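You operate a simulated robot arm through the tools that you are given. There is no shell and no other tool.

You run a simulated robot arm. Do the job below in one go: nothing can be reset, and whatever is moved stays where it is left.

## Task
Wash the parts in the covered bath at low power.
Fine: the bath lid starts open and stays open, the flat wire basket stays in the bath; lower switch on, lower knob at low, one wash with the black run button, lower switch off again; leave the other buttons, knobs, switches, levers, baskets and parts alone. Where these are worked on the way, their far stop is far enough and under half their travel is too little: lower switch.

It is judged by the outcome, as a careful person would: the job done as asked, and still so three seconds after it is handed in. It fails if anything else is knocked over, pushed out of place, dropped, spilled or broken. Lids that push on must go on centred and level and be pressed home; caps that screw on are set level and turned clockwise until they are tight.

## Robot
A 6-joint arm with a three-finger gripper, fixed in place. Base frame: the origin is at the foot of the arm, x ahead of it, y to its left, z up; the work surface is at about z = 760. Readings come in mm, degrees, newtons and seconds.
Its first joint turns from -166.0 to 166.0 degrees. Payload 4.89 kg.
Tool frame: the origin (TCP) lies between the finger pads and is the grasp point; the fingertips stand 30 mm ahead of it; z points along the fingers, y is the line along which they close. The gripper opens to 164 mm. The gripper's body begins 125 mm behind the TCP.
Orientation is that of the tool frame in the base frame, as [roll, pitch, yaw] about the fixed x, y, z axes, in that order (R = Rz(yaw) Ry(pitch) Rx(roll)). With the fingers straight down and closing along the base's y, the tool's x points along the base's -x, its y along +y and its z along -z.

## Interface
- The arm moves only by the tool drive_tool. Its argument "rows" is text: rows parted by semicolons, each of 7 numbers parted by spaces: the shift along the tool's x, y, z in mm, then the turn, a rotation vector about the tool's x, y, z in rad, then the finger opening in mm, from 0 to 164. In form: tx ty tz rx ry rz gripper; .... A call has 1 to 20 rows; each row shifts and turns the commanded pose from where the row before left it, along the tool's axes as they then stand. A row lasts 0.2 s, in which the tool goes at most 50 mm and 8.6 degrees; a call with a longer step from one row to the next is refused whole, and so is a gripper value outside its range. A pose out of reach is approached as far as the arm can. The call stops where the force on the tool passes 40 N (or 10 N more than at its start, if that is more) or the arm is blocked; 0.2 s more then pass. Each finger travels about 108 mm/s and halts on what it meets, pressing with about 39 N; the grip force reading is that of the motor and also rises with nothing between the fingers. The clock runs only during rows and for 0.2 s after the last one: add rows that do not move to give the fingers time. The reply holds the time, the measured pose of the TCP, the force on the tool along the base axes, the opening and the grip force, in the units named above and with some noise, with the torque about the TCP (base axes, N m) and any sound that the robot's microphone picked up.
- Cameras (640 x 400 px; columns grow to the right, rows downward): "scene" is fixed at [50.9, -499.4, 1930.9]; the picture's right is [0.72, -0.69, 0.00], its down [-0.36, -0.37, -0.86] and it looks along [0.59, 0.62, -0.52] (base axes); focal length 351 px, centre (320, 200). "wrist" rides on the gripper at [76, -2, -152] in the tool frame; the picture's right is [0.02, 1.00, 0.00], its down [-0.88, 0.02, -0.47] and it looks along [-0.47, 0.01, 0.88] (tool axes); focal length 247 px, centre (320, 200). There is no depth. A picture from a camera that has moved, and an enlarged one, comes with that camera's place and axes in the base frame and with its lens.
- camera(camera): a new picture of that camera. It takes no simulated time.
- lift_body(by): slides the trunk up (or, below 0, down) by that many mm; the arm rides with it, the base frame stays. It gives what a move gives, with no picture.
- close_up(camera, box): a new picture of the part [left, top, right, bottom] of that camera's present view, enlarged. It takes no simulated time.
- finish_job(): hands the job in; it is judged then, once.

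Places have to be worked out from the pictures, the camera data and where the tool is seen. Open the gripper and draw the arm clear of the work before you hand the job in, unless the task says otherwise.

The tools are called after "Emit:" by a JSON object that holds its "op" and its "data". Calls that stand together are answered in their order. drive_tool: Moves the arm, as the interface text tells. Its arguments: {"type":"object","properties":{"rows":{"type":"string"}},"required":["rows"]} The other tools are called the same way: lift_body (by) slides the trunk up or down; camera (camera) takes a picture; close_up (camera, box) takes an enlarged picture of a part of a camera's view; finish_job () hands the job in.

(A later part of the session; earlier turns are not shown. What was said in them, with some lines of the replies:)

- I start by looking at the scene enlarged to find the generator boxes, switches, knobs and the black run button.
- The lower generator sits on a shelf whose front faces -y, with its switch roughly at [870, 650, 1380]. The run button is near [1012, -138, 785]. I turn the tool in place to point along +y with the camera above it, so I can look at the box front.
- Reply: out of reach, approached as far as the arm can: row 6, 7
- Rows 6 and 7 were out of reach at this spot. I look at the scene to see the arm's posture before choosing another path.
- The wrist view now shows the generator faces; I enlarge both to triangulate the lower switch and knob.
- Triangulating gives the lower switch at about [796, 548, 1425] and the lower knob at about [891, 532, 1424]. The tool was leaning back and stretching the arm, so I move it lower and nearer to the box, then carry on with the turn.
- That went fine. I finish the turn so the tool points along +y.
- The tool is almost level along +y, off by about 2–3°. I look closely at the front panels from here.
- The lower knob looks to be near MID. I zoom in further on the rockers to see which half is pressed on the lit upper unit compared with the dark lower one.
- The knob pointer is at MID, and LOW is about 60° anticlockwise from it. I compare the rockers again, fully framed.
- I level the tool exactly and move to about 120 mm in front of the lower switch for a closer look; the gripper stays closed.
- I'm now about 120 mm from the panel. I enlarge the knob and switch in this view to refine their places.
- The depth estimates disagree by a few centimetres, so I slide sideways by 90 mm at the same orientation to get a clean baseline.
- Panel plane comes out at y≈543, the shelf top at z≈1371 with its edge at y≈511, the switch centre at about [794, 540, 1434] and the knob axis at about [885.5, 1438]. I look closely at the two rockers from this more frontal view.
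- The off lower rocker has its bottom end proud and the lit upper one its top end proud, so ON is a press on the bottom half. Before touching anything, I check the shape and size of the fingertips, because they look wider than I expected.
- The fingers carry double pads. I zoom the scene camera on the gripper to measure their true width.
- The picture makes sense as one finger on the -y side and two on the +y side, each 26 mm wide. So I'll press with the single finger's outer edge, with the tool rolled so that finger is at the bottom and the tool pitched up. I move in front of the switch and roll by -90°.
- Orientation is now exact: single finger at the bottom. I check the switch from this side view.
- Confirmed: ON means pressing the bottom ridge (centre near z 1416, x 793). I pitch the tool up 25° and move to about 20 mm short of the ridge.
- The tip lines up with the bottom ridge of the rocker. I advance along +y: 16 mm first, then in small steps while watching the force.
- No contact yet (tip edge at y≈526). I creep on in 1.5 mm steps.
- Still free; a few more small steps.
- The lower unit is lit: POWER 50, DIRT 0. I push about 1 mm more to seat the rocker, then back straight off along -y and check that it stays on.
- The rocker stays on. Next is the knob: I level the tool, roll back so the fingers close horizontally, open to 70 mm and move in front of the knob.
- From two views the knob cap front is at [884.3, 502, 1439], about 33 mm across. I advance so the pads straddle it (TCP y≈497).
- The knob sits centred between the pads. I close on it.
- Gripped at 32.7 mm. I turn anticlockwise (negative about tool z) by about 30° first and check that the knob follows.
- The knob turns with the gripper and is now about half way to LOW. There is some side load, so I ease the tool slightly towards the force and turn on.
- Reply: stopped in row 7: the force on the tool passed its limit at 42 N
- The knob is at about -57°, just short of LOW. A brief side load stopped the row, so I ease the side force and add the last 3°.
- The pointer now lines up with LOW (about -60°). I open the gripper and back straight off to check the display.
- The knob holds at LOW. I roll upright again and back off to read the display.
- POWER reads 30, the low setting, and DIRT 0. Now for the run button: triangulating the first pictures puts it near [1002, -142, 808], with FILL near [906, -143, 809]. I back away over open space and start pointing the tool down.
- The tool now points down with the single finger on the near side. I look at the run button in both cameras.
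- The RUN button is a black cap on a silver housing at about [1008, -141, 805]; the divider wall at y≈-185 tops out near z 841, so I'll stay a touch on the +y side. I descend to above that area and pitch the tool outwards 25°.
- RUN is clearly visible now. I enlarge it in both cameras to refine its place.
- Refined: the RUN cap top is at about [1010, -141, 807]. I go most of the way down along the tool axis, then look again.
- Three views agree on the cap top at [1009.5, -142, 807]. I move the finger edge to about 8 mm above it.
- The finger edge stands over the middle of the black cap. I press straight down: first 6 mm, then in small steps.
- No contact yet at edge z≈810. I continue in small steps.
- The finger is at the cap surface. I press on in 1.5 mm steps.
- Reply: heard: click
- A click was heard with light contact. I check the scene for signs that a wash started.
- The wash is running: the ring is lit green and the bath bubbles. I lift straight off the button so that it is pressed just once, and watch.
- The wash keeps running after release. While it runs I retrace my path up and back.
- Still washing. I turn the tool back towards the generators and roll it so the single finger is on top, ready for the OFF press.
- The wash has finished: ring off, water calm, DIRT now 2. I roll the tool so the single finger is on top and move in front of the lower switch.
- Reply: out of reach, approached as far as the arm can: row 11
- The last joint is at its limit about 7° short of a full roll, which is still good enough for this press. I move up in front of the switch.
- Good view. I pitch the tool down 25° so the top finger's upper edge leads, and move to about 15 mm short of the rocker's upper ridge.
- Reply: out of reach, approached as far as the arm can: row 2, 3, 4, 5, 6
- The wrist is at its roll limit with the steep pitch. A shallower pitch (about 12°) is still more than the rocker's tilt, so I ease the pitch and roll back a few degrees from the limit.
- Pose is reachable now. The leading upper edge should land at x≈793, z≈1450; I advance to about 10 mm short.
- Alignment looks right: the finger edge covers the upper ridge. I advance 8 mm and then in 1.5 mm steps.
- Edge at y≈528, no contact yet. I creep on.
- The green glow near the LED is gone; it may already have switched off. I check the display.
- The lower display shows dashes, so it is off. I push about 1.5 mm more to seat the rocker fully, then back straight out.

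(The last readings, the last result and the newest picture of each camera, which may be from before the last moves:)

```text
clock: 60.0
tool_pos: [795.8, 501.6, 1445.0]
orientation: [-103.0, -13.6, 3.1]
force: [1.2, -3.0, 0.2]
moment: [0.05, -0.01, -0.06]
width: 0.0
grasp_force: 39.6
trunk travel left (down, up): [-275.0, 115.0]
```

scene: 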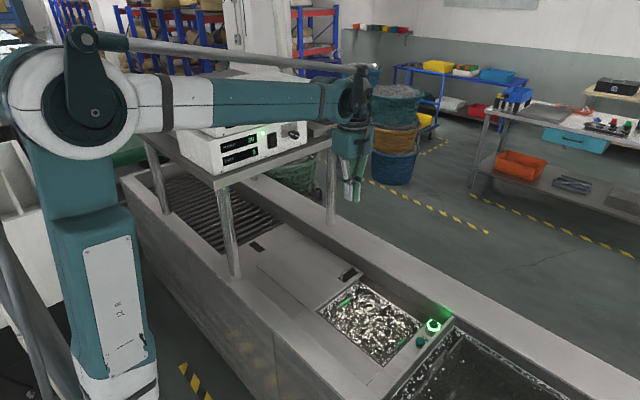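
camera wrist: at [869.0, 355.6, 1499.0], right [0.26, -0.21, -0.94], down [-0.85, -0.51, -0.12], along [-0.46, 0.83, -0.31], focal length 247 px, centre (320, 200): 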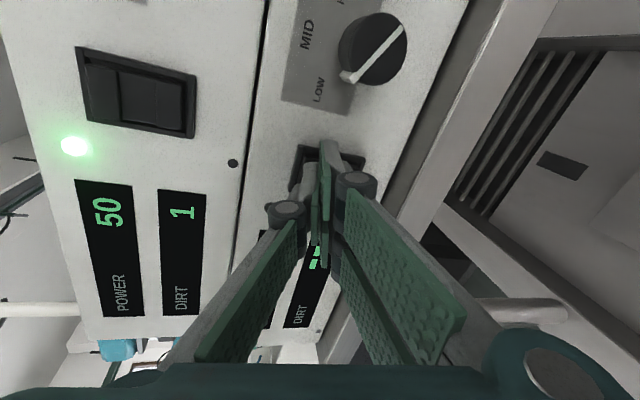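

A light 3 N contact. One more millimetre, then I retract along -y.

Emit:
{"op": "drive_tool", "data": {"rows": "0.05 -0.21 0.98 0 0 0 0;0 0 0 0 0 0 0;-0.27 1.06 -4.9 0 0 0 0;-0.54 2.1 -9.8 0 0 0 0;-1.1 4.2 -19.5 0 0 0 0;-1.6 6.4 -29.3 0 0 0 0;-1.6 6.4 -29.3 0 0 0 0;-1.6 6.4 -29.3 0 0 0 0;0 0 0 0 0 0 0"}}

Emit:
{"op": "camera", "data": {"camera": "wrist"}}

Emit:
{"op": "close_up", "data": {"camera": "wrist", "box": [200, 0, 420, 240]}}

```text
clock: 62.0
tool_pos: [795.3, 376.3, 1445.0]
orientation: [-103.0, -13.6, 3.2]
force: [0.5, -1.3, 0.5]
moment: [0.0, 0.02, 0.02]
width: 0.0
grasp_force: 39.4
trunk travel left (down, up): [-275.0, 115.0]
```

```text
taken
camera wrist: at [868.1, 232.1, 1499.1], right [0.26, -0.21, -0.94], down [-0.85, -0.51, -0.12], along [-0.46, 0.83, -0.31], focal length 247 px, centre (320, 200)
```

wrist: 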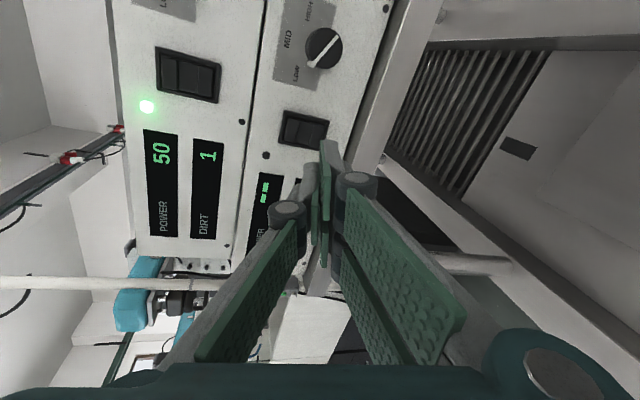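

```text
1.67 times, centred on (310, 120) of wrist
camera zoom: at [868.1, 232.1, 1499.1], right [0.26, -0.21, -0.94], down [-0.85, -0.51, -0.12], along [-0.46, 0.83, -0.31], focal length 412 px, centre (337, 333)
```

zoom: 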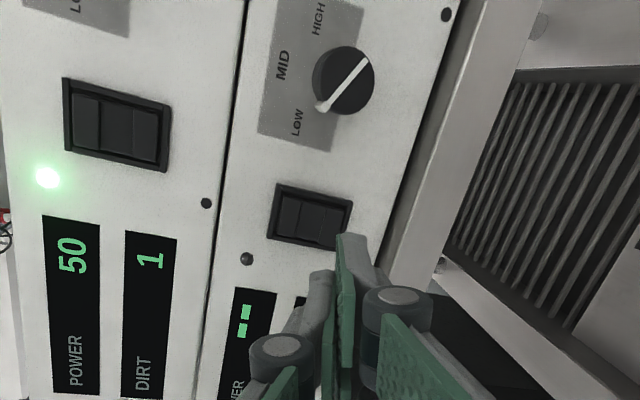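

The lower unit is off (dashes), its knob stays at LOW, and the upper unit is unchanged. I draw the arm well back and open the gripper.

Emit:
{"op": "drive_tool", "data": {"rows": "0 0 -45 0 0 0 0;0 0 -45 0 0 -0.14 0;0 0 -45 0 0 -0.14 0;0 0 -45 0 0 -0.14 20;0 0 -45 0 0 -0.14 40;0 0 0 0 0 -0.14 60;0 0 0 0 0 -0.14 80;0 0 0 0 0 -0.14 100;0 0 0 0 0 -0.14 120;0 0 0 0 0 -0.14 140;0 0 0 0 0 0 164;0 0 0 0 0 0 164;0 0 0 0 0 0 164"}}

Emit:
{"op": "camera", "data": {"camera": "scene"}}

Emit:
{"op": "camera", "data": {"camera": "wrist"}}

Emit:
{"op": "close_up", "data": {"camera": "scene", "box": [300, 240, 500, 390]}}

```text
clock: 64.8
tool_pos: [795.2, 157.2, 1493.6]
orientation: [-163.6, -76.9, 73.2]
force: [-0.6, -0.8, 0.0]
moment: [0.02, 0.03, 0.0]
width: 163.9
grasp_force: 0.0
trunk travel left (down, up): [-275.0, 115.0]
```

```text
taken
```

scene: 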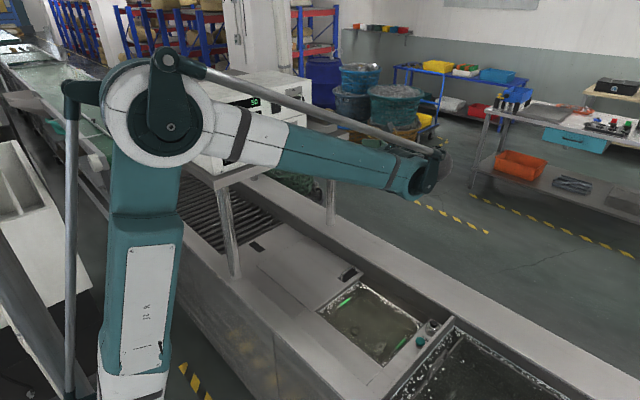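

```text
taken
camera wrist: at [798.1, 26.6, 1602.8], right [1.0, -0.01, -0.04], down [-0.04, -0.65, -0.75], along [-0.02, 0.76, -0.65], focal length 247 px, centre (320, 200)
```

wrist: 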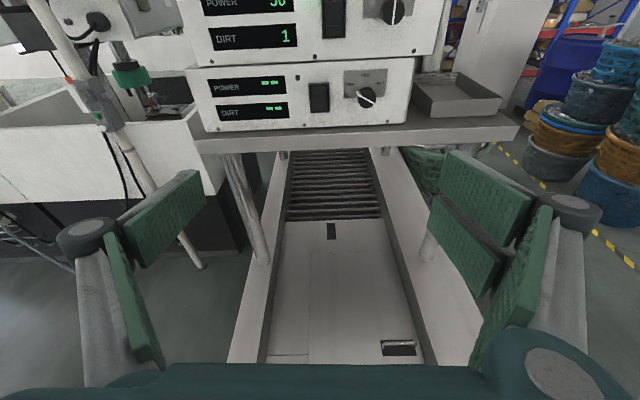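

```text
2.67 times, centred on (400, 315) of scene
camera zoom: at [50.9, -499.4, 1930.9], right [0.72, -0.69, 0.0], down [-0.36, -0.37, -0.86], along [0.59, 0.62, -0.52], focal length 935 px, centre (107, -107)
```

zoom: 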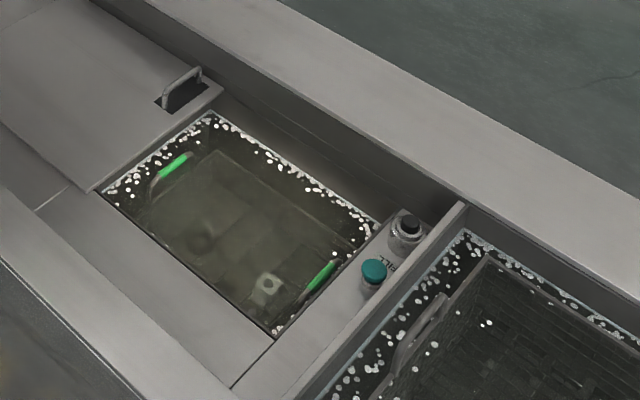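

Everything is calm, with the lid still open and the basket in the bath. I make one last check of the lower panel before handing in.

Emit:
{"op": "close_up", "data": {"camera": "wrist", "box": [180, 0, 430, 140]}}

```text
2.56 times, centred on (305, 70) of wrist
camera zoom: at [798.1, 26.6, 1602.8], right [1.0, -0.01, -0.04], down [-0.04, -0.65, -0.75], along [-0.02, 0.76, -0.65], focal length 632 px, centre (358, 533)
```

zoom: 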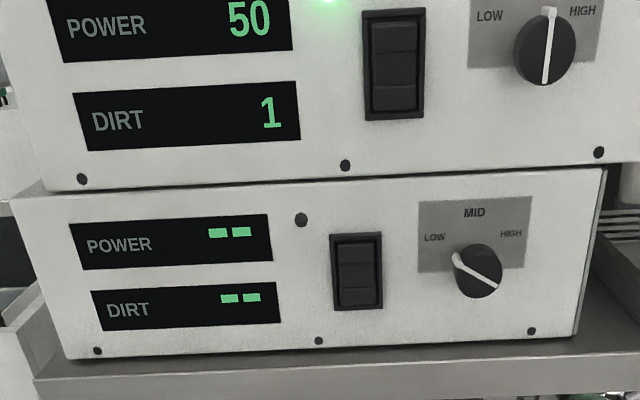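

The lower switch is off, its knob points to LOW, one wash has been run, and the upper unit is untouched. The gripper is open and the arm is clear, so I hand the job in.

Emit:
{"op": "finish_job", "data": {}}

```text
The job is handed in.
```

The parts in the covered bath have had one wash at low power, and the job is handed in.

- **Power:** I switched the lower unit on and turned its knob from MID to LOW; the display read POWER 30.
- **Wash:** I pressed the black run button once. The ring lit green and the bath bubbled, and it stopped by itself. The lower DIRT reading went from 0 to 2.
- **Afterwards:** I switched the lower unit off again; its display shows dashes and the knob is still at LOW.
- **Left alone:** The bath lid is still open, the wire basket is still in the bath, and the upper unit still reads POWER 50, DIRT 1.

The gripper is open and the arm is drawn back clear of the work. The last pictures showed nothing knocked over or moved out of place.
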